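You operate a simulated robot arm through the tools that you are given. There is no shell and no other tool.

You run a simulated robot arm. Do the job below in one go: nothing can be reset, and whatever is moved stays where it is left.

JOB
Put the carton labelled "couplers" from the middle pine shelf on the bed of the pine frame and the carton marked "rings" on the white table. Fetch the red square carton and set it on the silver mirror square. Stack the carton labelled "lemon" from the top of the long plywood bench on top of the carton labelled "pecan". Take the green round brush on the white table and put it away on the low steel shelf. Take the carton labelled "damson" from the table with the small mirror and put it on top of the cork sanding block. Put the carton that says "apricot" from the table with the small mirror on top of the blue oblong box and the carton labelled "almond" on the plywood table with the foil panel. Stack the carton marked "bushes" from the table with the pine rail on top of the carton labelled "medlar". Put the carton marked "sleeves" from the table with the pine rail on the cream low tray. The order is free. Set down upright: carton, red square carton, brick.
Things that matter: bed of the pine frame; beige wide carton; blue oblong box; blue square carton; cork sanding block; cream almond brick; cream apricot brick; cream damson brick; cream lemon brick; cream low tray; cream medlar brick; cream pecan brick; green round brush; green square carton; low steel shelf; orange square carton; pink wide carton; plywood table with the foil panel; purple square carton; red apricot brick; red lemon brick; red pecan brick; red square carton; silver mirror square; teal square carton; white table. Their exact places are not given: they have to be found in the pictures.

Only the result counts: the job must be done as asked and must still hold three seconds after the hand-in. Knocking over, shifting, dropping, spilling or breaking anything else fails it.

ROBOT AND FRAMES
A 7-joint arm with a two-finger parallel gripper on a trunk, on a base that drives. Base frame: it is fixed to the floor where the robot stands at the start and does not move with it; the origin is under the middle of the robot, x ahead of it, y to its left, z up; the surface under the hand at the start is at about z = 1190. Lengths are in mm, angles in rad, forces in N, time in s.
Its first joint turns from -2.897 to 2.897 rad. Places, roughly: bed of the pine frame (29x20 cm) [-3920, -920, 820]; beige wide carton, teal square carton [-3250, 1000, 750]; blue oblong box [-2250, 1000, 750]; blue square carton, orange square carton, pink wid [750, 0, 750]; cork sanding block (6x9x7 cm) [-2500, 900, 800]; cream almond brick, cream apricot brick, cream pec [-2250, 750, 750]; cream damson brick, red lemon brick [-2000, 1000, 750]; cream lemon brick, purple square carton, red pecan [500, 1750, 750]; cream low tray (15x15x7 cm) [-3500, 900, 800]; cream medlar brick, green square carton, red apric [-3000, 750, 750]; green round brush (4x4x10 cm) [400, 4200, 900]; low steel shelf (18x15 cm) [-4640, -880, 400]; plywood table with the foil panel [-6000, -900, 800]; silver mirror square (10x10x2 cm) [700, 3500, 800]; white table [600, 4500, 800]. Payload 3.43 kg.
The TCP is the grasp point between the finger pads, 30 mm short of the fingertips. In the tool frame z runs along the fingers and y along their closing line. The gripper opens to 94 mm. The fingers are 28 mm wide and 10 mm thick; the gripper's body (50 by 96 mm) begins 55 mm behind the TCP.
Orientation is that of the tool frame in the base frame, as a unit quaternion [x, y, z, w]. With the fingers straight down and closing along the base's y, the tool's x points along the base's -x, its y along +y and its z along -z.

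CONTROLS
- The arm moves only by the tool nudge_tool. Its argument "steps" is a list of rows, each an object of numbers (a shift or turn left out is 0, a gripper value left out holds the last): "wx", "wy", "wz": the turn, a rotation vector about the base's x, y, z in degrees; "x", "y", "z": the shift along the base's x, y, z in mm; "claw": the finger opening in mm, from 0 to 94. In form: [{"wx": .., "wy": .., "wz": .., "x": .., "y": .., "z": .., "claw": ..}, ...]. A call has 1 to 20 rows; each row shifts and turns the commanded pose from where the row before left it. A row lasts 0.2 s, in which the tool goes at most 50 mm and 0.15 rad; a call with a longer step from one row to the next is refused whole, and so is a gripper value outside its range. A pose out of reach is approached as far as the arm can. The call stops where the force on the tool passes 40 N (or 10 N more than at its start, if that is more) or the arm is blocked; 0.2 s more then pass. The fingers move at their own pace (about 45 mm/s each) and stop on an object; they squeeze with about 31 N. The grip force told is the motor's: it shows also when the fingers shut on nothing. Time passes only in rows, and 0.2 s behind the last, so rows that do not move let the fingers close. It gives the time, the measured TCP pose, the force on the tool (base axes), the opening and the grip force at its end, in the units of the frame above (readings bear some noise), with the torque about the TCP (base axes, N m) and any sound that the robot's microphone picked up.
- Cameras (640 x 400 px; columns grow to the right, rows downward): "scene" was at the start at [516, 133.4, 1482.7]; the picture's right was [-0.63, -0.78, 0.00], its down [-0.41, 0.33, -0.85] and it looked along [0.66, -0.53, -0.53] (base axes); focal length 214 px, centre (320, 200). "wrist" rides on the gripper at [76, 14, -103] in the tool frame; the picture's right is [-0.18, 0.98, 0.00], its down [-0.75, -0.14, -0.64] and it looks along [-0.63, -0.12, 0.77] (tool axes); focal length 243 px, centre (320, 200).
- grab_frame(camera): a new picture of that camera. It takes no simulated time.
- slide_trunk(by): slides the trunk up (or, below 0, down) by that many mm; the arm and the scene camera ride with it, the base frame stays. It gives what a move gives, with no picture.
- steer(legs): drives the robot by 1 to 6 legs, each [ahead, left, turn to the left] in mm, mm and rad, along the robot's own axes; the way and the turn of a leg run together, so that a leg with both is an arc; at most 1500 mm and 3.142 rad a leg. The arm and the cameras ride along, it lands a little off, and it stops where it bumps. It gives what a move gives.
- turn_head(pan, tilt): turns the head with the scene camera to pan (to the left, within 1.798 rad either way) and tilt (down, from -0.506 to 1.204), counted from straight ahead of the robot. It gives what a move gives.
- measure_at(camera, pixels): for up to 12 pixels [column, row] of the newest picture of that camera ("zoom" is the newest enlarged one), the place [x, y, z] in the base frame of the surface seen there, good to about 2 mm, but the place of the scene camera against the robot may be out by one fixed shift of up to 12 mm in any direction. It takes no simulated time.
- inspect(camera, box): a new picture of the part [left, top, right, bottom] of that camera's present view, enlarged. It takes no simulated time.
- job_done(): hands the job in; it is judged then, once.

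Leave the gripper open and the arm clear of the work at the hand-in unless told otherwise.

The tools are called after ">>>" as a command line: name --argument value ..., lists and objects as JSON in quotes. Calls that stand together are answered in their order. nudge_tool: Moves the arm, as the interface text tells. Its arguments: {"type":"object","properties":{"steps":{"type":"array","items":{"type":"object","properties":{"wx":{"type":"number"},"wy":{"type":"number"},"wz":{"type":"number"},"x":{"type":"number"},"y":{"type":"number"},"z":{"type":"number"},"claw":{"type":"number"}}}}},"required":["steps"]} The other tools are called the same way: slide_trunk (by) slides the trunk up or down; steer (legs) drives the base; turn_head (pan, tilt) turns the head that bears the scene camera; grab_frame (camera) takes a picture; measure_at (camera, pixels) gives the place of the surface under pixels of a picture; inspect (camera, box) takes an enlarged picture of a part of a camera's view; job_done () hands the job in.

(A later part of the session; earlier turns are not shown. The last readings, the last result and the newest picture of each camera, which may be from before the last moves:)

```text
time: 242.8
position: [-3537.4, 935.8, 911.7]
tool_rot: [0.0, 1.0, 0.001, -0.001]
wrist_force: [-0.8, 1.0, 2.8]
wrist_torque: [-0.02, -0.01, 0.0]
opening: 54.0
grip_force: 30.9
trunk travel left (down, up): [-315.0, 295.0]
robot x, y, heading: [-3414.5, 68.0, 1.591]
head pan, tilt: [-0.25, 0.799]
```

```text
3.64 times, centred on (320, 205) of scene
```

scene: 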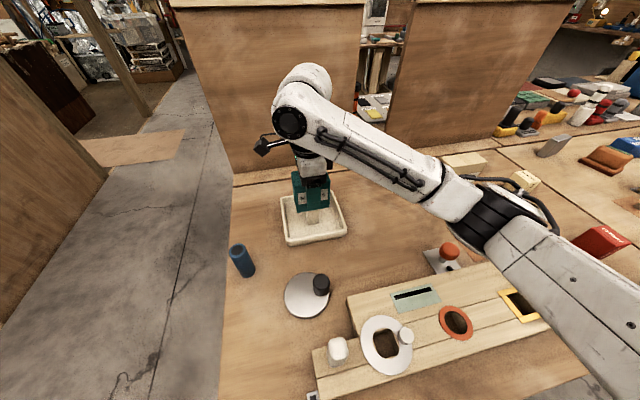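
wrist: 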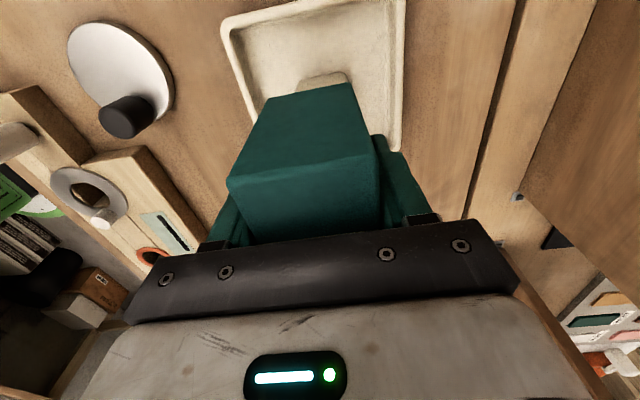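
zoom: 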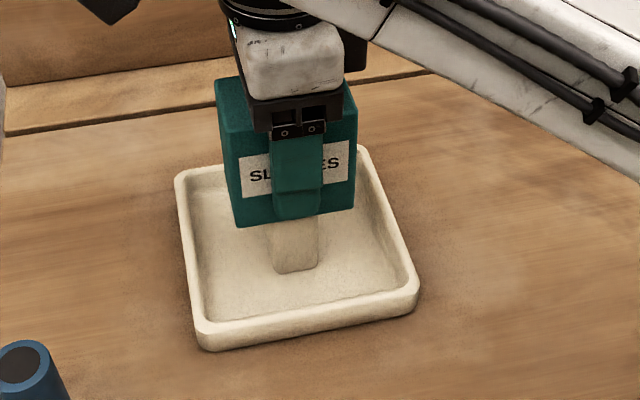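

The elbow is well above everything (z>1000). The carton sits centred on the post. I release it gently and check before lifting off.

>>> nudge_tool --steps '[{"claw": 58}, {"claw": 64}, {"claw": 72}, {"claw": 80}, {"claw": 80}]'

>>> inspect --camera "scene" --box '[260, 150, 380, 260]'

```text
time: 244.0
position: [-3537.5, 934.9, 910.1]
tool_rot: [0.0, 1.0, 0.0, -0.001]
wrist_force: [0.0, -0.1, 0.6]
wrist_torque: [0.0, 0.0, -0.02]
opening: 79.9
grip_force: 0.1
trunk travel left (down, up): [-315.0, 295.0]
robot x, y, heading: [-3413.0, 66.9, 1.59]
head pan, tilt: [-0.25, 0.799]
```

```text
3.64 times, centred on (320, 205) of scene
```

zoom: 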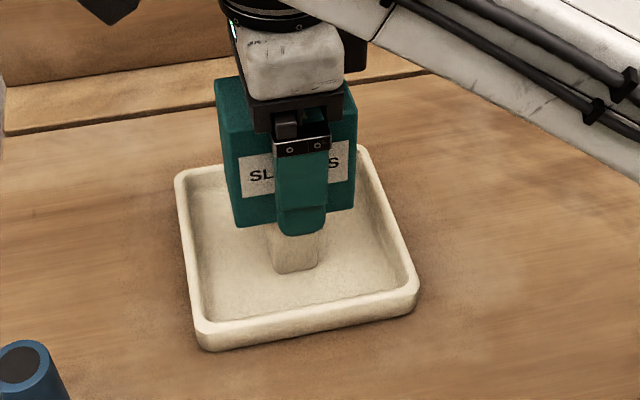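

The carton stays put. I lift straight up 150 mm and check again.

>>> nudge_tool --steps '[{"z": 20, "claw": 86}, {"z": 30}, {"z": 40}, {"z": 40}, {"z": 30}]'

>>> inspect --camera "scene" --box '[240, 130, 400, 280]'

>>> grab_frame --camera "wrist"

```text
time: 245.2
position: [-3539.5, 933.2, 1069.5]
tool_rot: [0.001, 1.0, 0.0, -0.001]
wrist_force: [-0.4, 0.4, 0.2]
wrist_torque: [0.0, 0.0, 0.02]
opening: 86.0
grip_force: 0.0
trunk travel left (down, up): [-315.0, 295.0]
robot x, y, heading: [-3413.2, 66.1, 1.587]
head pan, tilt: [-0.25, 0.799]
```

```text
2.67 times, centred on (320, 205) of scene
```

zoom: 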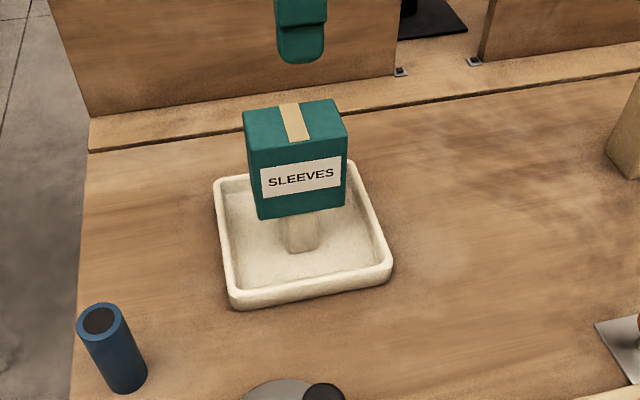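

```text
taken
```

wrist: 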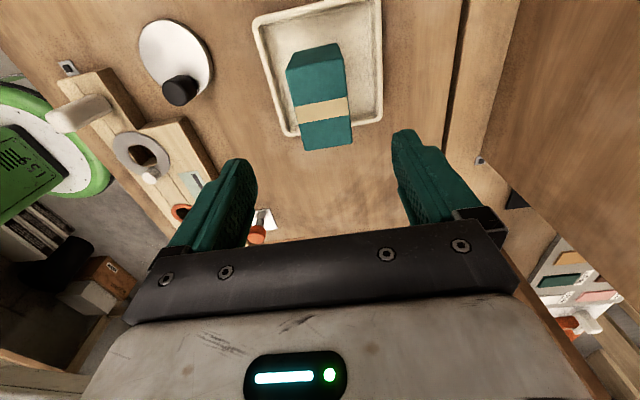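

SLEEVES stands on the tray's post. Next BUSHES onto MEDLAR: I pull the hand back from the partition and strafe right 330 mm.

>>> nudge_tool --steps '[{"y": -40, "x": 35}, {"y": -40, "x": 35}, {"y": -40, "x": 35}, {"y": -30, "x": 35, "claw": 94}]'

>>> steer --legs '[[0, -340, -0.018]]'

>>> turn_head --pan -0.1 --tilt 0.8

>>> grab_frame --camera "scene"

>>> grab_frame --camera "wrist"

```text
refused: row 1 steps farther than a row can; nothing moved
```

```text
time: 247.5
position: [-3177.1, 938.6, 1070.6]
tool_rot: [0.013, 1.0, 0.0, -0.001]
wrist_force: [-0.4, 0.3, -0.9]
wrist_torque: [-0.01, 0.04, -0.02]
opening: 86.3
grip_force: 0.0
trunk travel left (down, up): [-315.0, 295.0]
robot x, y, heading: [-3071.8, 64.5, 1.567]
head pan, tilt: [-0.25, 0.799]
```

```text
time: 248.2
position: [-3177.4, 938.3, 1070.3]
tool_rot: [0.013, 1.0, 0.001, 0.0]
wrist_force: [0.5, -0.1, -0.6]
wrist_torque: [0.01, 0.02, 0.01]
opening: 85.9
grip_force: 0.1
trunk travel left (down, up): [-315.0, 295.0]
robot x, y, heading: [-3070.7, 66.8, 1.566]
head pan, tilt: [-0.099, 0.799]
```

```text
taken
```

scene: 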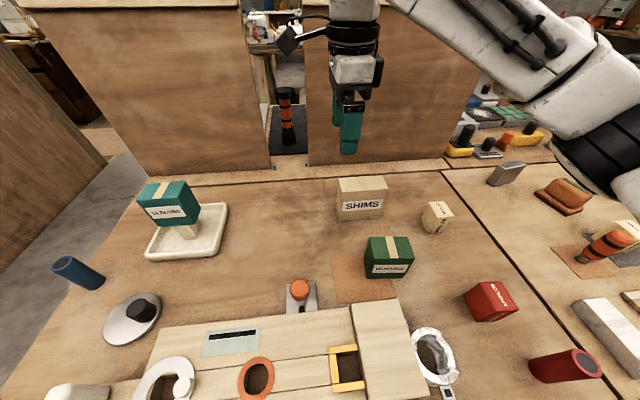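

```text
taken
```

wrist: 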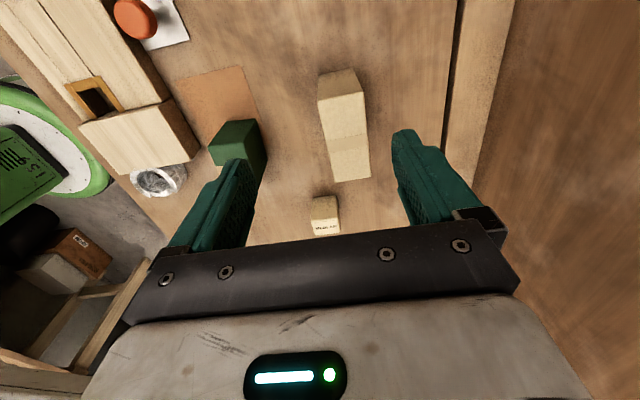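

The drive went fine. I enlarge the scene to see SHIMS, MEDLAR, BUSHES and the red brick.

>>> inspect --camera "scene" --box '[320, 170, 540, 330]'

>>> measure_at --camera "zoom" --pixels '[[310, 100], [375, 110], [330, 150], [130, 220], [260, 215], [140, 290], [250, 295], [420, 370], [455, 340], [360, 95], [320, 165], [375, 160]]'

```text
2.50 times, centred on (430, 250) of scene
```

zoom: 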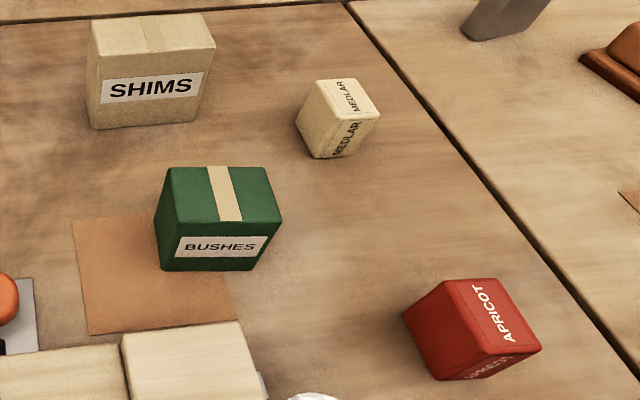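

```text
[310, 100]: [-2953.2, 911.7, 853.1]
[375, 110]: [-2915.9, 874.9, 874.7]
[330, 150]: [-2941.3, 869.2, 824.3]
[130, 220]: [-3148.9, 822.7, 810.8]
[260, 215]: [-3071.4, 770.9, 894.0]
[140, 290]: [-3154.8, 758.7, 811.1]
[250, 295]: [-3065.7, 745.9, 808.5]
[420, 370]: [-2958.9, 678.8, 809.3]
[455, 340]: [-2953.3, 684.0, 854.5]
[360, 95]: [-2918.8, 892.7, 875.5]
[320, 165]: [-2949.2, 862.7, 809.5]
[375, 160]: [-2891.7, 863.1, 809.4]
```

Labels confirmed (bricks carry their word on top too). I bring the hand to where the wrist camera sees BUSHES and MEDLAR well.

>>> nudge_tool --steps '[{"y": -40, "x": -10}, {"y": -40, "x": -10}, {"y": -40, "x": -10}, {"y": -40, "x": -10, "claw": 94}]'

>>> inspect --camera "wrist" --box '[220, 40, 480, 230]'

```text
time: 249.2
position: [-3205.1, 792.9, 1066.4]
tool_rot: [0.007, 1.0, -0.012, -0.006]
wrist_force: [0.2, -0.1, 1.0]
wrist_torque: [0.01, 0.01, -0.01]
opening: 93.9
grip_force: 0.1
out of reach, approached as far as the arm can: row 4
trunk travel left (down, up): [-315.0, 295.0]
robot x, y, heading: [-3072.6, 73.1, 1.57]
head pan, tilt: [-0.099, 0.799]
```

```text
2.11 times, centred on (350, 135) of wrist
```

zoom: 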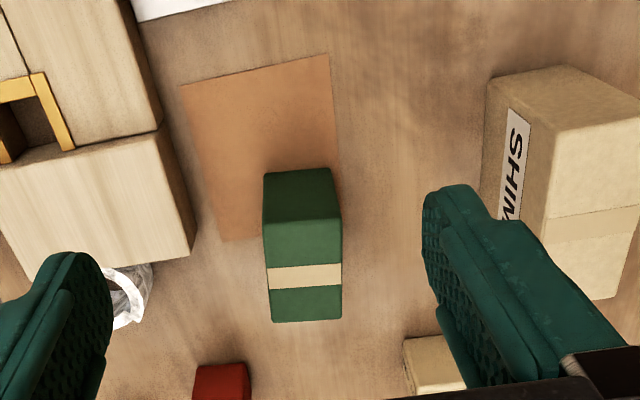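

That pose was at the edge of the arm's range, but the view is good. I measure BUSHES' top-face corners.

>>> measure_at --camera "zoom" --pixels '[[268, 226], [336, 221], [275, 317], [336, 314], [268, 180], [328, 172], [304, 270], [410, 350], [440, 345], [205, 372], [240, 368], [490, 215]]'

```text
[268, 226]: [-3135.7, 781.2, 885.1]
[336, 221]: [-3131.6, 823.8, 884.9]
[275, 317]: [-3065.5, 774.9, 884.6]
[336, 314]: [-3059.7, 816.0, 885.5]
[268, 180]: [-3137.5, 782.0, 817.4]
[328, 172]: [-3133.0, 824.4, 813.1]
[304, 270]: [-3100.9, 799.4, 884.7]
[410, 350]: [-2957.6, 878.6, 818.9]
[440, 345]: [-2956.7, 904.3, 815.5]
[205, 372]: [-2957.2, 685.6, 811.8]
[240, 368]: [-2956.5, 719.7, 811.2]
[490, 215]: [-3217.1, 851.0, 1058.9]
```

BUSHES centre (−3098,799), yaw ≈−5.3°. I shift the base 70 mm left to gain joint room, then go above it with the matching yaw.

>>> steer --legs '[[0, 70, 0]]'

>>> nudge_tool --steps '[{"x": 43}, {"x": 43}, {"x": 43}, {"x": 43, "wz": -4}]'

```text
time: 250.2
position: [-3274.5, 796.7, 1069.4]
tool_rot: [0.009, 1.0, -0.008, -0.008]
wrist_force: [0.4, -0.3, 0.5]
wrist_torque: [0.01, 0.02, 0.0]
opening: 94.1
grip_force: 0.1
trunk travel left (down, up): [-315.0, 295.0]
robot x, y, heading: [-3138.0, 69.8, 1.567]
head pan, tilt: [-0.099, 0.799]
```

```text
time: 251.2
position: [-3103.2, 795.3, 1069.3]
tool_rot: [0.044, 0.999, -0.008, -0.008]
wrist_force: [-0.6, -0.4, -0.3]
wrist_torque: [0.0, -0.01, -0.02]
opening: 93.9
grip_force: 0.0
trunk travel left (down, up): [-315.0, 295.0]
robot x, y, heading: [-3144.9, 67.0, 1.568]
head pan, tilt: [-0.099, 0.799]
```

The tool has a ~1° residual tilt from that limit; I correct it (wx +0.88°, wy −0.96°), and centre over the carton.

>>> nudge_tool --steps '[{"wx": 0.88, "wy": -0.96, "x": 4, "y": 3.5}, {"z": -40}, {"z": -40}, {"z": -40}]'

>>> inspect --camera "wrist" --box '[220, 20, 460, 240]'

```text
time: 252.2
position: [-3097.7, 799.0, 946.9]
tool_rot: [0.045, 0.999, 0.001, 0.0]
wrist_force: [0.3, -0.8, -0.1]
wrist_torque: [-0.01, 0.0, -0.02]
opening: 94.2
grip_force: 0.1
trunk travel left (down, up): [-315.0, 295.0]
robot x, y, heading: [-3143.4, 72.1, 1.565]
head pan, tilt: [-0.099, 0.799]
```

```text
1.82 times, centred on (340, 130) of wrist
```

zoom: 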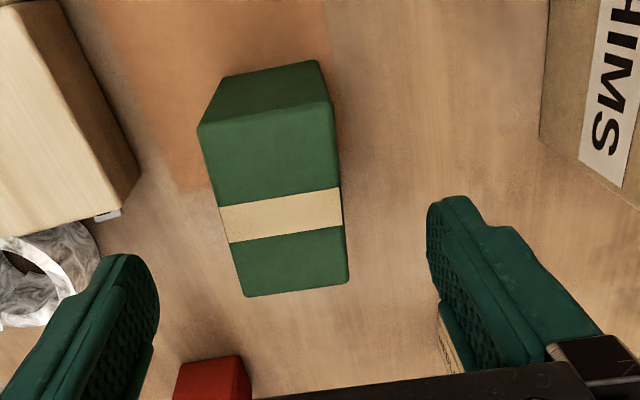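

I check the wood block and the tape ring near the front finger before descending.

>>> measure_at --camera "zoom" --pixels '[[138, 178], [95, 225], [97, 255], [85, 230], [60, 300], [210, 130], [325, 105], [250, 290], [340, 275], [120, 200], [150, 230], [270, 200]]'

```text
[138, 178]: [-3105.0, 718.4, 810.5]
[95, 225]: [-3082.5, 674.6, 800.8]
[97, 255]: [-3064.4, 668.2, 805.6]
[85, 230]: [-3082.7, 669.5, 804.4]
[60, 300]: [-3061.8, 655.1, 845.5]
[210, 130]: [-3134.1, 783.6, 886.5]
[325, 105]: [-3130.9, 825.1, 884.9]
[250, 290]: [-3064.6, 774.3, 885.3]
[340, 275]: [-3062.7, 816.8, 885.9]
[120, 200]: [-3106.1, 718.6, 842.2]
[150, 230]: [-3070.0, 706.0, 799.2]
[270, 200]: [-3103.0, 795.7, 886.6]
```

The block ends at y≈718; the front finger reaches y≈742 – clear. I descend and grip.

>>> nudge_tool --steps '[{"z": -40}, {"z": -40}, {"z": -22}, {"claw": 70}, {"claw": 50}, {"claw": 30}, {"claw": 30}, {"claw": 30}]'

>>> nudge_tool --steps '[{"z": 30}, {"z": 40}, {"z": 45}, {"z": 45}]'

>>> grab_frame --camera "wrist"

```text
time: 254.0
position: [-3097.7, 800.8, 848.6]
tool_rot: [0.044, 0.999, 0.0, 0.0]
wrist_force: [-0.2, 0.9, 0.6]
wrist_torque: [0.0, 0.03, 0.01]
opening: 53.8
grip_force: 31.5
trunk travel left (down, up): [-315.0, 295.0]
robot x, y, heading: [-3139.7, 70.2, 1.566]
head pan, tilt: [-0.099, 0.799]
```

```text
time: 255.0
position: [-3097.1, 799.4, 1007.4]
tool_rot: [0.044, 0.999, 0.0, 0.0]
wrist_force: [-0.1, -0.2, -1.3]
wrist_torque: [0.03, 0.0, 0.0]
opening: 54.0
grip_force: 31.3
trunk travel left (down, up): [-315.0, 295.0]
robot x, y, heading: [-3140.0, 69.2, 1.569]
head pan, tilt: [-0.099, 0.799]
```

```text
taken
```

wrist: 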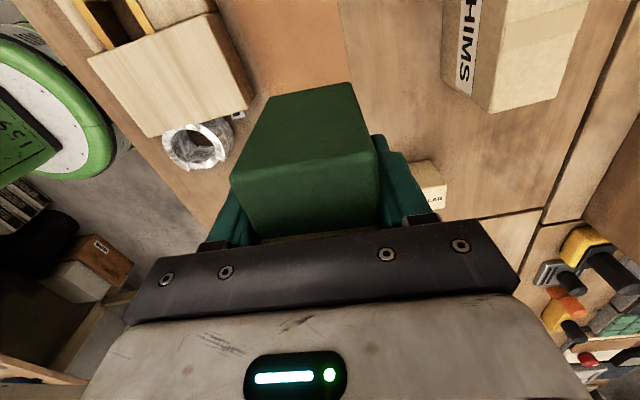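

BUSHES is held. I move 75 mm toward +x so the wrist camera sees MEDLAR beside the held carton.

>>> nudge_tool --steps '[{"x": 40, "y": -10}, {"x": 40, "y": -10}]'

>>> inspect --camera "wrist" --box '[340, 60, 520, 220]'

>>> inspect --camera "scene" --box '[360, 170, 520, 260]'

```text
time: 255.6
position: [-3015.8, 778.4, 1008.8]
tool_rot: [0.043, 0.999, 0.0, 0.0]
wrist_force: [-0.9, -0.1, -0.5]
wrist_torque: [-0.02, -0.02, -0.01]
opening: 54.0
grip_force: 30.5
trunk travel left (down, up): [-315.0, 295.0]
robot x, y, heading: [-3143.5, 65.3, 1.569]
head pan, tilt: [-0.099, 0.799]
```

```text
2.50 times, centred on (430, 140) of wrist
```

zoom: 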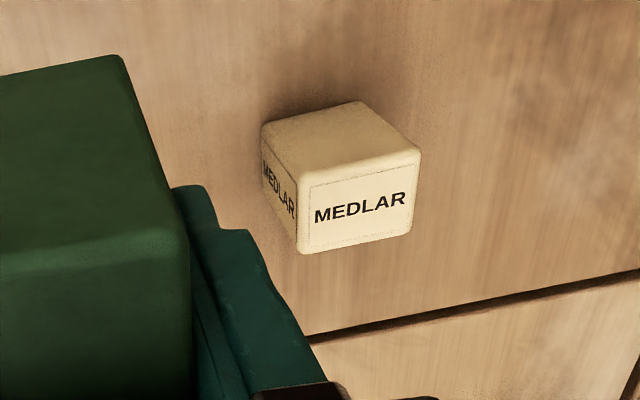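

```text
4.00 times, centred on (440, 215) of scene
```

zoom: 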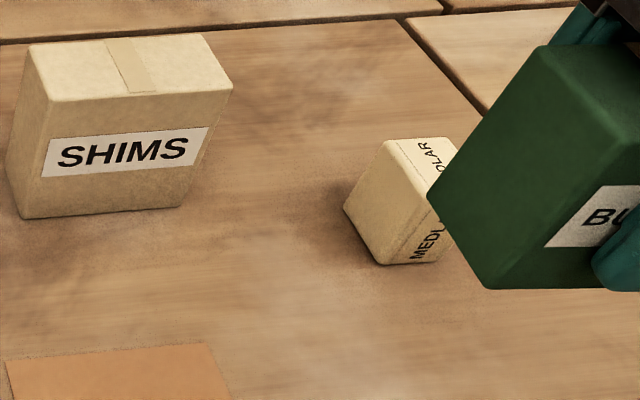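

I measure MEDLAR's top-face corners in the wrist picture.

>>> measure_at --camera "wrist" --pixels '[[423, 136], [467, 123], [424.5, 158], [463.5, 150], [444, 142], [408, 116], [445, 103], [415, 125]]'

```text
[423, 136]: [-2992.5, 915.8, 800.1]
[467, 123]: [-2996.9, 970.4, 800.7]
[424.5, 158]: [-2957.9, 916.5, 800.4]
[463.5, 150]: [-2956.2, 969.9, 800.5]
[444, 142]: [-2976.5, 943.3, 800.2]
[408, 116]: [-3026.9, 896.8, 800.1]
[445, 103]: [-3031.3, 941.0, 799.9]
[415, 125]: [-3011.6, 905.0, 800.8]
```

Those readings belong to the older wrist frame; I grab a fresh one and measure again.

>>> grab_frame --camera "wrist"

>>> measure_at --camera "wrist" --pixels '[[423, 136], [467, 123], [424.5, 158], [463.5, 150], [444, 142], [408, 116], [445, 103], [415, 125]]'

```text
taken
```

wrist: 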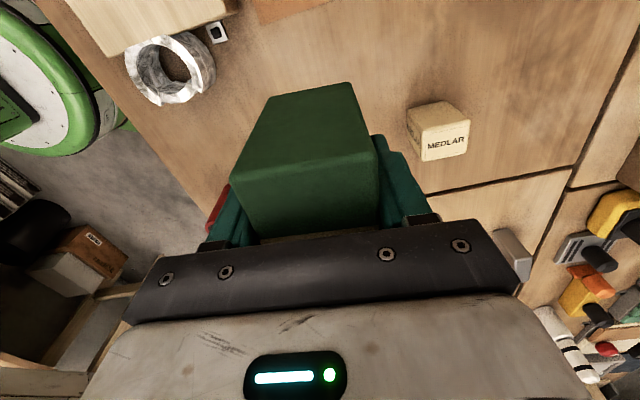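

```text
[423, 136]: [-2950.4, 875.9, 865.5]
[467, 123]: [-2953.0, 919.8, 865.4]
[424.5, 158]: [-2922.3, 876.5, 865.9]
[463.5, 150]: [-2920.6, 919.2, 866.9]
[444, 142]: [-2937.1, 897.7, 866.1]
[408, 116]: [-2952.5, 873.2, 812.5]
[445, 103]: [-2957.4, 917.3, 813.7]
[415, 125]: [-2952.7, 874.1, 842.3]
```

MEDLAR: top z 866, centre (−2936.5,898), about 40×50 mm. I carry BUSHES over it, squaring the yaw.

>>> nudge_tool --steps '[{"x": 26.6, "y": 39.8, "wz": 2.5}, {"x": 26.6, "y": 39.8, "wz": 2.5}, {"x": 26.6, "y": 40}, {}]'

>>> grab_frame --camera "scene"

>>> grab_frame --camera "wrist"

```text
time: 256.6
position: [-2936.6, 897.9, 1007.5]
tool_rot: [0.0, 1.0, 0.0, 0.0]
wrist_force: [-0.5, -0.2, -2.0]
wrist_torque: [0.02, 0.03, 0.02]
opening: 53.9
grip_force: 30.6
trunk travel left (down, up): [-315.0, 295.0]
robot x, y, heading: [-3140.7, 68.6, 1.567]
head pan, tilt: [-0.099, 0.799]
```

```text
taken
```

scene: 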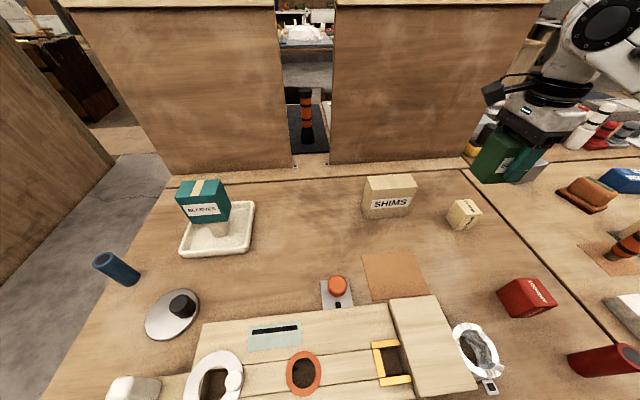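

```text
taken
```

wrist: 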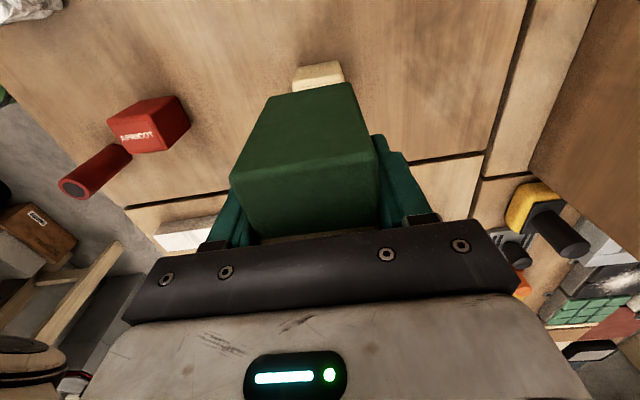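

Over MEDLAR (visible at wrist (318,72)). I verify its position relative to the hand and then lower.

>>> measure_at --camera "wrist" --pixels '[[297, 72], [318, 72], [340, 68], [300, 82], [341, 78]]'

>>> nudge_tool --steps '[{"z": -40}, {"z": -35}, {"z": -12}]'

```text
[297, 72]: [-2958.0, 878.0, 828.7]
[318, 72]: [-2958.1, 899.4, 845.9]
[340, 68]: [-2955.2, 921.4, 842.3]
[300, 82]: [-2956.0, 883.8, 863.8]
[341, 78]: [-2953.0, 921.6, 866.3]
```

```text
time: 257.4
position: [-2938.3, 897.8, 920.8]
tool_rot: [0.0, 1.0, 0.0, 0.0]
wrist_force: [1.2, 0.4, -0.8]
wrist_torque: [0.0, 0.03, 0.02]
opening: 53.6
grip_force: 31.0
trunk travel left (down, up): [-315.0, 295.0]
robot x, y, heading: [-3140.4, 67.0, 1.567]
head pan, tilt: [-0.099, 0.799]
```

>>> nudge_tool --steps '[{"z": -3}, {"z": -2}, {"z": -1.5}, {}]'

>>> nudge_tool --steps '[{"z": -1}, {"z": -1}, {}]'

```text
time: 258.4
position: [-2937.3, 898.9, 914.6]
tool_rot: [0.002, 1.0, 0.0, 0.0]
wrist_force: [-0.5, 0.4, -1.1]
wrist_torque: [-0.01, 0.02, 0.01]
opening: 54.0
grip_force: 31.2
trunk travel left (down, up): [-315.0, 295.0]
robot x, y, heading: [-3141.6, 73.1, 1.561]
head pan, tilt: [-0.099, 0.799]
```

```text
time: 259.2
position: [-2937.3, 899.3, 912.2]
tool_rot: [0.0, 1.0, 0.002, 0.0]
wrist_force: [-0.7, 0.2, 13.1]
wrist_torque: [-0.05, -0.08, -0.03]
opening: 54.0
grip_force: 31.4
trunk travel left (down, up): [-315.0, 295.0]
robot x, y, heading: [-3140.6, 67.8, 1.561]
head pan, tilt: [-0.099, 0.799]
```

Contact (13 N). I open and lift off, then check.

>>> nudge_tool --steps '[{"claw": 58}, {"claw": 66}, {"claw": 76}, {"claw": 84}, {"claw": 84}]'

>>> nudge_tool --steps '[{"z": 20}, {"z": 30}, {"z": 40}, {"z": 45}, {"z": 45}]'

>>> turn_head --pan -0.4 --tilt 0.8

>>> grab_frame --camera "scene"

>>> grab_frame --camera "wrist"

```text
time: 260.4
position: [-2938.1, 898.5, 912.3]
tool_rot: [0.0, 1.0, 0.001, 0.0]
wrist_force: [-0.3, 0.2, 0.8]
wrist_torque: [0.02, -0.01, 0.01]
opening: 84.2
grip_force: 0.0
trunk travel left (down, up): [-315.0, 295.0]
robot x, y, heading: [-3141.7, 69.1, 1.564]
head pan, tilt: [-0.099, 0.799]
```

```text
time: 261.6
position: [-2938.2, 897.0, 1091.7]
tool_rot: [0.001, 1.0, 0.0, 0.0]
wrist_force: [-0.3, 1.0, 0.0]
wrist_torque: [-0.02, -0.01, 0.01]
opening: 84.1
grip_force: 0.0
trunk travel left (down, up): [-315.0, 295.0]
robot x, y, heading: [-3141.2, 71.0, 1.566]
head pan, tilt: [-0.099, 0.799]
```

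```text
time: 262.4
position: [-2937.9, 896.3, 1091.6]
tool_rot: [0.0, 1.0, 0.0, 0.0]
wrist_force: [0.3, 0.7, -0.5]
wrist_torque: [-0.02, 0.0, 0.02]
opening: 83.9
grip_force: 0.0
trunk travel left (down, up): [-315.0, 295.0]
robot x, y, heading: [-3142.5, 70.0, 1.566]
head pan, tilt: [-0.4, 0.799]
```

```text
taken
```

scene: 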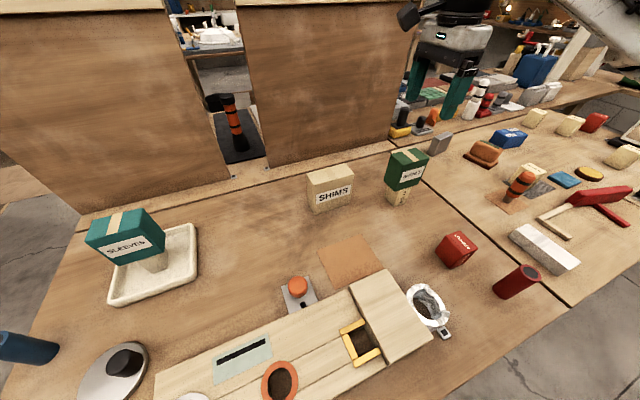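

```text
taken
```

wrist: 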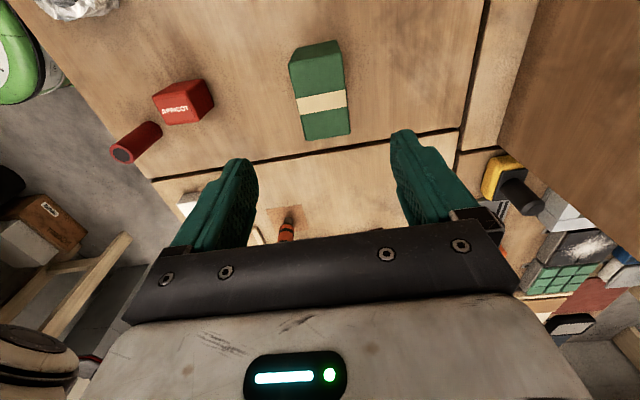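

BUSHES stands on MEDLAR. Next the table with the small mirror: I pull the hand back and strafe right 620 mm.

>>> nudge_tool --steps '[{"y": -40, "z": 20, "claw": 94}, {"y": -40, "z": 20}, {"y": -30, "z": 20}]'

>>> steer --legs '[[0, -620, 0]]'

>>> turn_head --pan -0.15 --tilt 0.8

>>> grab_frame --camera "scene"

>>> grab_frame --camera "wrist"

```text
time: 263.2
position: [-2936.8, 788.9, 1150.3]
tool_rot: [0.0, 1.0, 0.0, 0.001]
wrist_force: [0.8, -0.4, 0.1]
wrist_torque: [-0.03, -0.05, 0.02]
opening: 93.9
grip_force: 0.0
trunk travel left (down, up): [-315.0, 295.0]
robot x, y, heading: [-3139.6, 71.1, 1.57]
head pan, tilt: [-0.4, 0.799]
```

```text
time: 266.6
position: [-2327.6, 789.0, 1150.9]
tool_rot: [-0.004, 1.0, 0.0, 0.001]
wrist_force: [-0.2, 0.0, -0.2]
wrist_torque: [0.0, -0.02, 0.01]
opening: 94.1
grip_force: 0.0
trunk travel left (down, up): [-315.0, 295.0]
robot x, y, heading: [-2527.1, 69.0, 1.577]
head pan, tilt: [-0.4, 0.799]
```

```text
time: 267.4
position: [-2327.1, 788.9, 1150.1]
tool_rot: [-0.004, 1.0, 0.0, 0.0]
wrist_force: [0.3, 0.9, 0.1]
wrist_torque: [-0.02, -0.02, 0.02]
opening: 93.7
grip_force: 0.1
trunk travel left (down, up): [-315.0, 295.0]
robot x, y, heading: [-2524.7, 68.3, 1.576]
head pan, tilt: [-0.15, 0.799]
```

```text
taken
```

scene: 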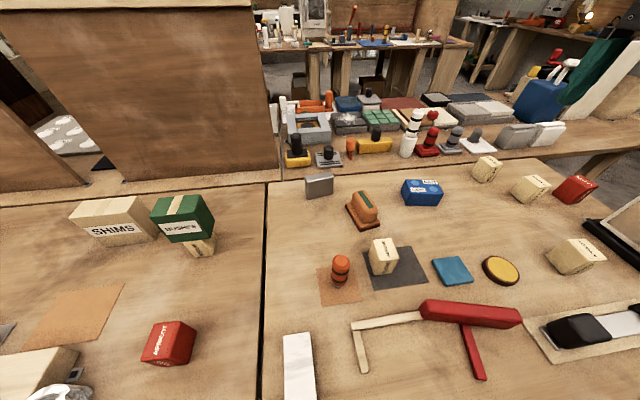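

```text
taken
```

wrist: 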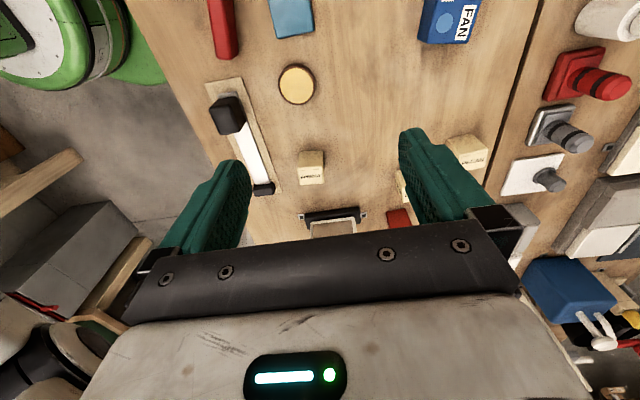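

I enlarge the scene to read the bricks.

>>> inspect --camera "scene" --box '[320, 150, 640, 300]'

>>> inspect --camera "scene" --box '[450, 150, 610, 220]'

>>> inspect --camera "scene" --box '[330, 170, 450, 290]'

```text
2.00 times, centred on (480, 225) of scene
```

zoom: 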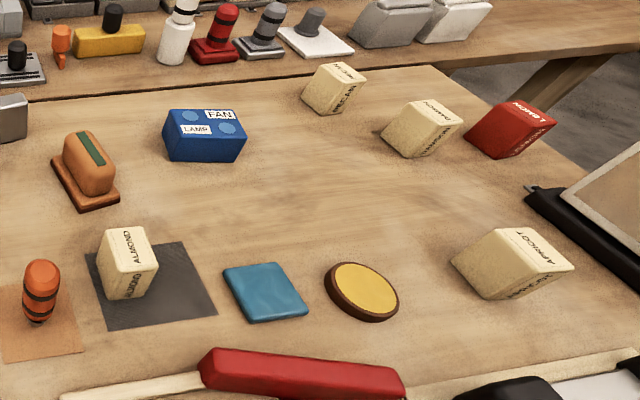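

```text
4.00 times, centred on (530, 185) of scene
```

zoom: 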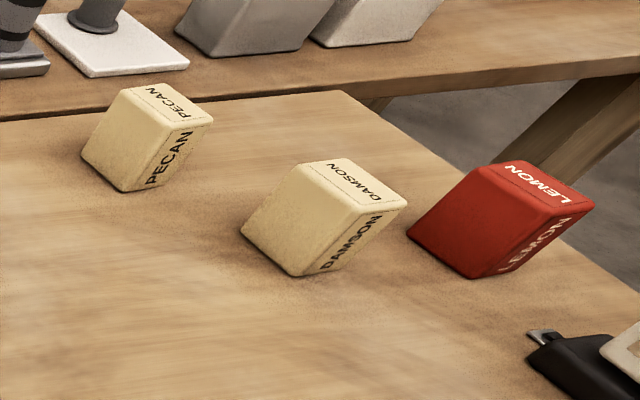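

```text
3.33 times, centred on (390, 230) of scene
```

zoom: 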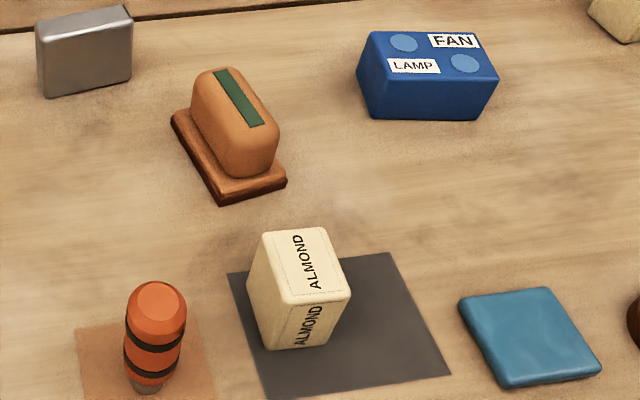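

I read ALMOND, APRICOT, PECAN, DAMSON and a red LEMON; the cork block has a rounded top with a green strip; the blue box is flat on top. I measure rough places with the scene camera.

>>> measure_at --camera "zoom" --pixels '[[310, 250], [285, 300], [230, 95], [238, 150], [200, 120], [410, 60], [430, 90], [275, 185], [460, 100], [405, 43]]'

>>> measure_at --camera "scene" --pixels '[[487, 165], [530, 187], [575, 188], [575, 248], [384, 250], [600, 280], [620, 220], [365, 205], [430, 190]]'

```text
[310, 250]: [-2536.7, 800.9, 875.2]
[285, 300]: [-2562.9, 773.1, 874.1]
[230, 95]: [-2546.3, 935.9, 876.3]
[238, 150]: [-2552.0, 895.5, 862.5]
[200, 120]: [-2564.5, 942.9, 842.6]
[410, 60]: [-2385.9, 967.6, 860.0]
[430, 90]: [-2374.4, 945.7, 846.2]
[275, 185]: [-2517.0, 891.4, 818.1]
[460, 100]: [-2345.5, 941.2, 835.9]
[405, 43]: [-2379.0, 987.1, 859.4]
```

```text
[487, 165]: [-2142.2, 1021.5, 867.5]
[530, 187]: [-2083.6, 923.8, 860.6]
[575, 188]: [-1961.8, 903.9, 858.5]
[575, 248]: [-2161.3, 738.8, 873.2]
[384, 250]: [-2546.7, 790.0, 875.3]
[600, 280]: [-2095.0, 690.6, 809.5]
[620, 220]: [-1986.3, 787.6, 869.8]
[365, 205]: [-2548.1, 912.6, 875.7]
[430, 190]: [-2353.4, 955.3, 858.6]
```

I rotate the gripper back +90° to its natural yaw (closing along x, camera looking +y) and take a wrist view of the bricks.

>>> nudge_tool --steps '[{"wz": 8.182}, {"wz": 8.182}, {"wz": 8.182}, {"wz": 8.182}, {"wz": 8.182}, {"wz": 8.182}, {"wz": 8.182}, {"wz": 8.182}, {"wz": 8.182}, {"wz": 8.182}, {"wz": 8.18}]'

>>> steer --legs '[[0, -210, 0]]'

>>> grab_frame --camera "wrist"

>>> grab_frame --camera "scene"

```text
time: 269.8
position: [-2327.9, 789.1, 1150.8]
tool_rot: [0.712, -0.702, 0.0, 0.0]
wrist_force: [0.2, -0.2, 0.7]
wrist_torque: [0.0, -0.04, 0.02]
opening: 94.0
grip_force: 0.0
trunk travel left (down, up): [-315.0, 295.0]
robot x, y, heading: [-2531.1, 69.1, 1.575]
head pan, tilt: [-0.15, 0.799]
```

```text
time: 271.4
position: [-2115.4, 790.4, 1153.0]
tool_rot: [0.708, -0.706, 0.0, 0.0]
wrist_force: [0.1, -0.3, -0.2]
wrist_torque: [-0.02, -0.02, -0.01]
opening: 93.9
grip_force: 0.0
trunk travel left (down, up): [-315.0, 295.0]
robot x, y, heading: [-2315.3, 71.5, 1.578]
head pan, tilt: [-0.15, 0.799]
```

```text
taken
```

wrist: 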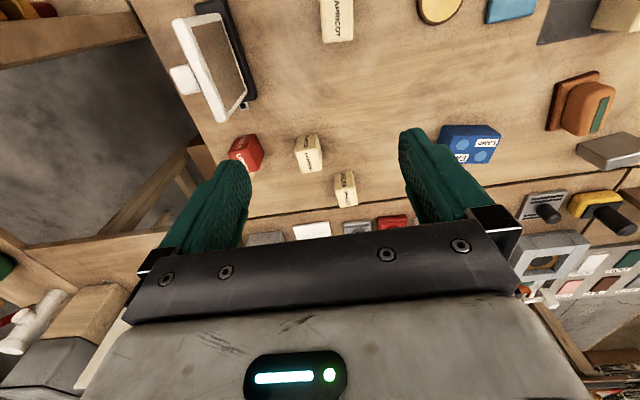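

```text
taken
```

scene: 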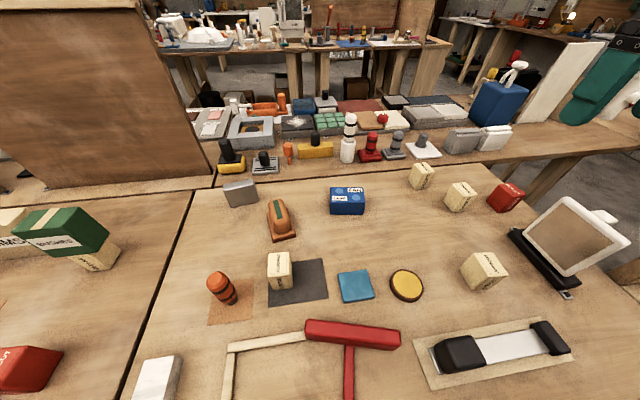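

The wrist view shows DAMSON (308,153), PECAN (345,187), red LEMON (245,150), APRICOT (337,20), blue box (470,145), cork (585,105). I enlarge and measure DAMSON and PECAN.

>>> inspect --camera "wrist" --box '[230, 110, 390, 220]'

```text
3.64 times, centred on (310, 165) of wrist
```

zoom: 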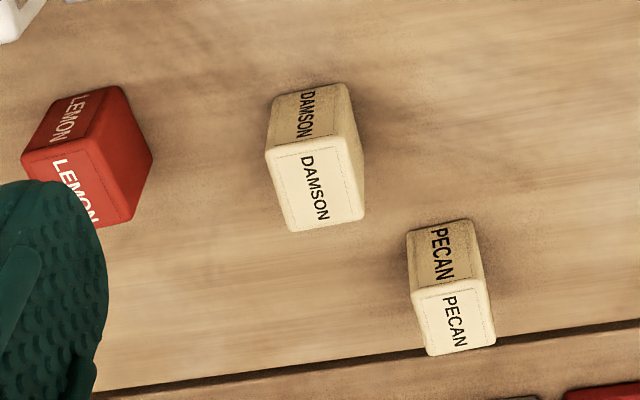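

>>> measure_at --camera "zoom" --pixels '[[271, 153], [343, 142], [293, 226], [360, 212], [316, 185], [417, 293], [484, 284], [432, 350], [490, 338], [455, 318]]'

```text
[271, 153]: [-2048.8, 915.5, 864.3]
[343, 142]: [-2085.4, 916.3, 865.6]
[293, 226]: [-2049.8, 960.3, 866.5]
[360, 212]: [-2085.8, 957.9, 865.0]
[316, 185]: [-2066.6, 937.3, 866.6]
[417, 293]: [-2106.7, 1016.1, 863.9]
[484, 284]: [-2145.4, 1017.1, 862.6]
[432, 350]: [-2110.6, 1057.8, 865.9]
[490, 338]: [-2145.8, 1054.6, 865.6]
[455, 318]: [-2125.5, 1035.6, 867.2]
```

DAMSON centre (−2067.5,937.5), aligned, 40×50 mm, top 866. I move over it and descend.

>>> nudge_tool --steps '[{"x": 16, "y": 45}, {"x": 16, "y": 45}, {"x": 16, "y": 45}, {"y": 12, "z": -40}, {"z": -45}, {"z": -45}, {"z": -45}]'

>>> grab_frame --camera "wrist"

```text
time: 273.1
position: [-2066.6, 934.9, 976.3]
tool_rot: [0.709, -0.705, -0.001, 0.0]
wrist_force: [-0.5, -0.2, 0.5]
wrist_torque: [0.02, 0.02, 0.02]
opening: 93.8
grip_force: 0.0
trunk travel left (down, up): [-315.0, 295.0]
robot x, y, heading: [-2314.4, 69.2, 1.572]
head pan, tilt: [-0.15, 0.799]
```

```text
taken
```

wrist: 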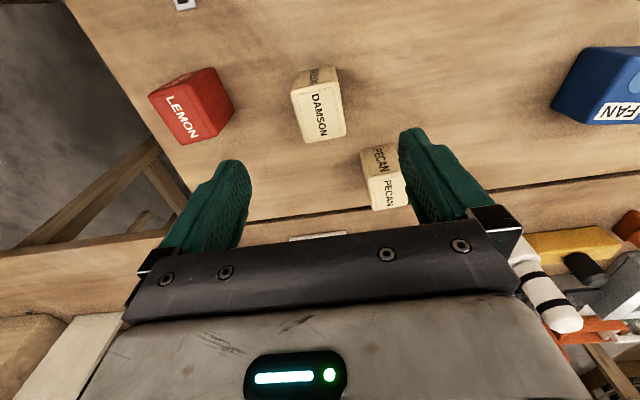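

I re-measure DAMSON from here.

>>> measure_at --camera "wrist" --pixels '[[296, 94], [336, 86], [307, 138], [342, 132], [320, 112], [366, 183], [230, 120]]'

```text
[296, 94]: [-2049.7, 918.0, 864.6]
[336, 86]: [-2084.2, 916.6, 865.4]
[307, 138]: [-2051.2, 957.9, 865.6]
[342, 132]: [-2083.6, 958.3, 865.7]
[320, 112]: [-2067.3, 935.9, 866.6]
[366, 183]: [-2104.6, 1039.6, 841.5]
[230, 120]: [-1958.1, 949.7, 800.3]
```

Centre confirmed. I descend to z≈838 and grip.

>>> nudge_tool --steps '[{"y": 3, "z": -45}, {"z": -45}, {"z": -35}, {"z": -13}, {"claw": 70}, {"claw": 50}, {"claw": 30}, {"claw": 20}, {"claw": 20}, {"claw": 20}]'

>>> nudge_tool --steps '[{"z": 30}, {"z": 45}, {"z": 45}, {"z": 45}]'

>>> grab_frame --camera "wrist"

```text
time: 275.2
position: [-2066.5, 938.3, 837.7]
tool_rot: [0.709, -0.705, 0.0, 0.0]
wrist_force: [-0.4, 0.3, 0.2]
wrist_torque: [0.04, -0.05, 0.01]
opening: 46.4
grip_force: 30.8
trunk travel left (down, up): [-315.0, 295.0]
robot x, y, heading: [-2311.9, 67.8, 1.57]
head pan, tilt: [-0.15, 0.799]
```

```text
time: 276.2
position: [-2067.4, 940.2, 1006.5]
tool_rot: [0.709, -0.705, 0.001, 0.0]
wrist_force: [-0.3, 0.3, -3.4]
wrist_torque: [0.01, 0.0, -0.02]
opening: 45.9
grip_force: 30.2
trunk travel left (down, up): [-315.0, 295.0]
robot x, y, heading: [-2315.4, 67.0, 1.571]
head pan, tilt: [-0.15, 0.799]
```

```text
taken
```

wrist: 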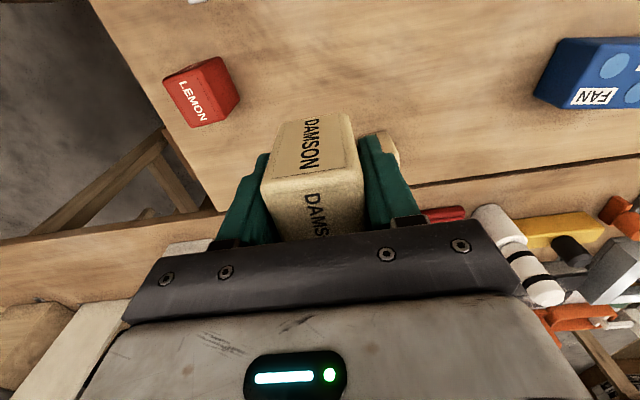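

DAMSON is held (foot ≈37.5 mm below TCP). I move left toward the cork block and stop where the wrist camera can see it beside the brick.

>>> nudge_tool --steps '[{"x": -42, "y": -10}, {"x": -42, "y": -10}, {"x": -42, "y": -10}, {"x": -42, "y": -10}, {"x": -42, "y": -10}, {"x": -42, "y": -10}, {"x": -42, "y": -10}, {"x": -42, "y": -10}, {"x": -42, "y": -10}, {}]'

>>> grab_frame --camera "wrist"

>>> grab_frame --camera "scene"

```text
time: 278.4
position: [-2446.4, 851.3, 1002.5]
tool_rot: [0.709, -0.705, 0.0, 0.001]
wrist_force: [0.0, -0.4, -3.0]
wrist_torque: [0.01, 0.0, -0.01]
opening: 46.5
grip_force: 31.0
trunk travel left (down, up): [-315.0, 295.0]
robot x, y, heading: [-2316.8, 69.1, 1.568]
head pan, tilt: [-0.15, 0.799]
```

```text
taken
```

wrist: 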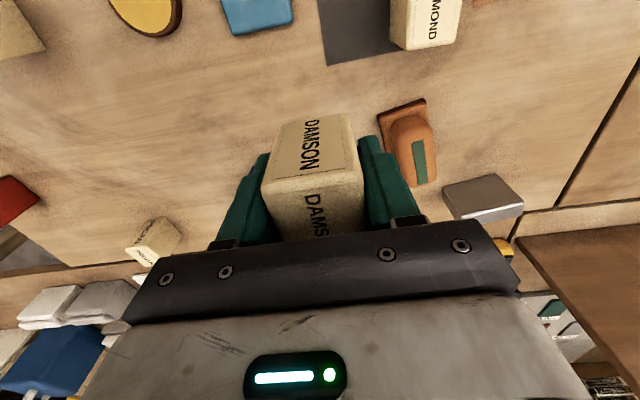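

```text
taken
```

scene: 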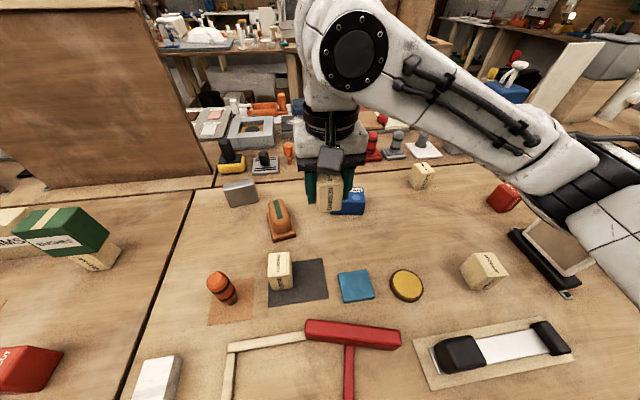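

I check the elbow's clearance to the small mirror and measure the cork block's top.

>>> measure_at --camera "scene" --pixels '[[540, 195], [565, 205], [600, 240], [550, 230], [580, 255], [620, 260]]'

>>> inspect --camera "wrist" --box '[350, 80, 470, 200]'

```text
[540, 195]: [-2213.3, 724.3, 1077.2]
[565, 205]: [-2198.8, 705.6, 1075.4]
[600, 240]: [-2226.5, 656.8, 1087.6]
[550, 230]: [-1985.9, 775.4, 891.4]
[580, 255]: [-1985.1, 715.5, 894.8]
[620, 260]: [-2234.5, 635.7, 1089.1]
```

```text
3.33 times, centred on (410, 140) of wrist
```

zoom: 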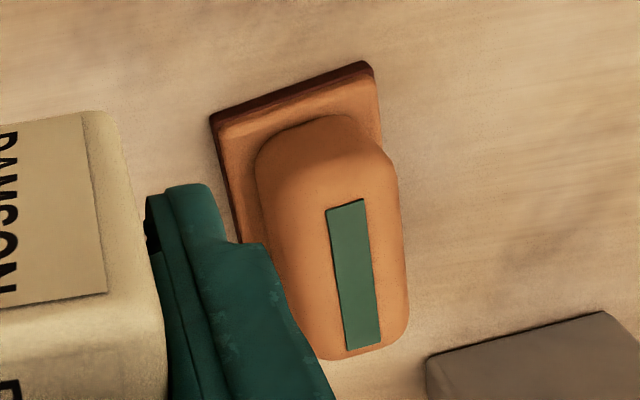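

The elbow (x≈−2220, z≈1080) is clear of the mirror (x>−1990). I measure the cork block's top.

>>> measure_at --camera "zoom" --pixels '[[332, 212], [360, 204], [348, 345], [376, 338], [290, 210], [385, 195], [398, 300], [310, 290], [310, 330], [340, 180], [320, 150], [390, 260]]'

```text
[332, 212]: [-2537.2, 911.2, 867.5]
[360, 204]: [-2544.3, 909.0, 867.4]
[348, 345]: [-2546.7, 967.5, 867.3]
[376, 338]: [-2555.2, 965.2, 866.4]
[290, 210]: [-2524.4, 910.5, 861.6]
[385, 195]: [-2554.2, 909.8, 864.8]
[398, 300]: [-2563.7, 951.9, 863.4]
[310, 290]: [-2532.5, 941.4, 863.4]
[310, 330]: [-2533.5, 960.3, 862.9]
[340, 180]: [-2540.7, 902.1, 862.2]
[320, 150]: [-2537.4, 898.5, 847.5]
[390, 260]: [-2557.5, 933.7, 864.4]
```

The cork's top is at ≈865 with a green strip at ≈867 along its middle. I take more points along the strip's edges to centre the brick well.

>>> measure_at --camera "zoom" --pixels '[[334, 235], [339, 275], [344, 315], [362, 228], [367, 268], [372, 308], [275, 250], [285, 270], [395, 230], [400, 270], [322, 260], [380, 260]]'

```text
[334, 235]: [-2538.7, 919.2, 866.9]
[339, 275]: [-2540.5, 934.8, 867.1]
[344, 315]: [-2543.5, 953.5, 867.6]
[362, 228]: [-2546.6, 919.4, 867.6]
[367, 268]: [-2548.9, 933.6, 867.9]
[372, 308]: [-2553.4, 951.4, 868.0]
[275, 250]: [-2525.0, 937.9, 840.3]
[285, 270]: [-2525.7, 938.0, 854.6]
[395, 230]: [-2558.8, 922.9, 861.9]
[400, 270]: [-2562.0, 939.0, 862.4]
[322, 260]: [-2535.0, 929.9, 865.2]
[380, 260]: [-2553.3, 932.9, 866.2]
```

Strip centre ≈(−2545.3,937.5), direction turned ≈+10°. I carry DAMSON over it with that yaw and check the reading.

>>> nudge_tool --steps '[{"x": -33, "y": 29, "wz": 3.4}, {"x": -33, "y": 29, "wz": 3.4}, {"x": -33, "y": 28.5, "wz": 3.4}, {}, {}]'

>>> grab_frame --camera "wrist"

>>> grab_frame --camera "scene"

```text
time: 279.6
position: [-2543.6, 936.1, 1003.3]
tool_rot: [0.769, -0.639, 0.0, 0.0]
wrist_force: [-0.6, 0.7, -2.2]
wrist_torque: [0.03, -0.02, 0.01]
opening: 46.2
grip_force: 30.9
trunk travel left (down, up): [-315.0, 295.0]
robot x, y, heading: [-2309.9, 69.3, 1.576]
head pan, tilt: [-0.15, 0.799]
```

```text
taken
```

wrist: 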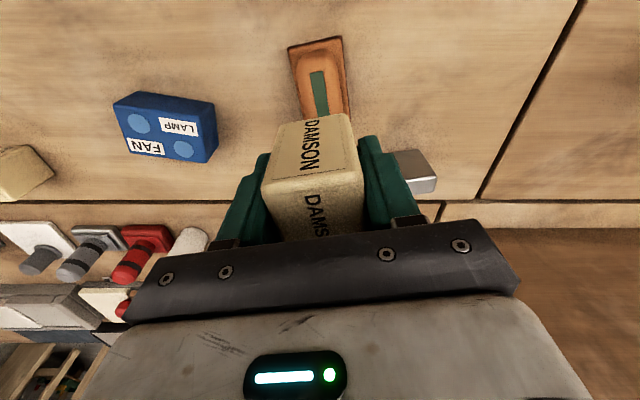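

```text
taken
```

scene: 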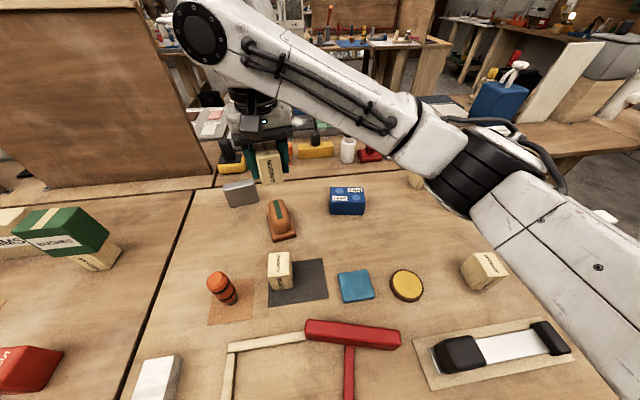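

I verify the strip's position again relative to the hand (wrist (318,90)).

>>> inspect --camera "wrist" --box '[270, 20, 390, 130]'

>>> measure_at --camera "zoom" --pixels '[[305, 185], [348, 178], [312, 240], [353, 235], [316, 290], [358, 280], [260, 170], [385, 150], [330, 230], [330, 150]]'

```text
3.64 times, centred on (330, 75) of wrist
```

zoom: 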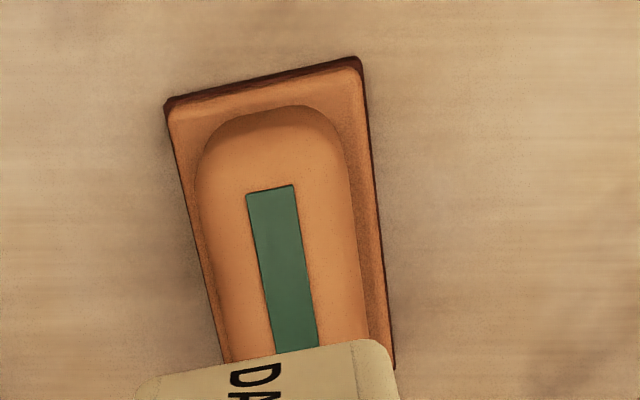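

```text
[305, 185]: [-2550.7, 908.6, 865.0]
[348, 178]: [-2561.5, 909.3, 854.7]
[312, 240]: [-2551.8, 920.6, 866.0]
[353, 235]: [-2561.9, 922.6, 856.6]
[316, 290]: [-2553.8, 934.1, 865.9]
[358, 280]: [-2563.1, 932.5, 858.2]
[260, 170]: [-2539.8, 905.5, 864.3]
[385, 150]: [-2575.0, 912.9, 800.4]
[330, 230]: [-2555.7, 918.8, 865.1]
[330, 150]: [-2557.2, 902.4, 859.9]
```

>>> measure_at --camera "zoom" --pixels '[[251, 210], [295, 203], [259, 255], [302, 248], [268, 310], [310, 303], [274, 235], [284, 285], [230, 250], [325, 240], [215, 250], [340, 240]]'

```text
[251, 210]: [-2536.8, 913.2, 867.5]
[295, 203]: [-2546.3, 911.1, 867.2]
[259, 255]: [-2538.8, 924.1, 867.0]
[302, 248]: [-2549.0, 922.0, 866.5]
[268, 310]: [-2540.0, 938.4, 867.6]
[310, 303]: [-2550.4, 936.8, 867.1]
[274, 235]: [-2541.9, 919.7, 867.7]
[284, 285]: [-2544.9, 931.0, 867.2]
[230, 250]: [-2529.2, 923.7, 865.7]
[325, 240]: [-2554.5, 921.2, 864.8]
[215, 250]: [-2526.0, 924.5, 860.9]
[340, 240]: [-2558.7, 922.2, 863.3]
```

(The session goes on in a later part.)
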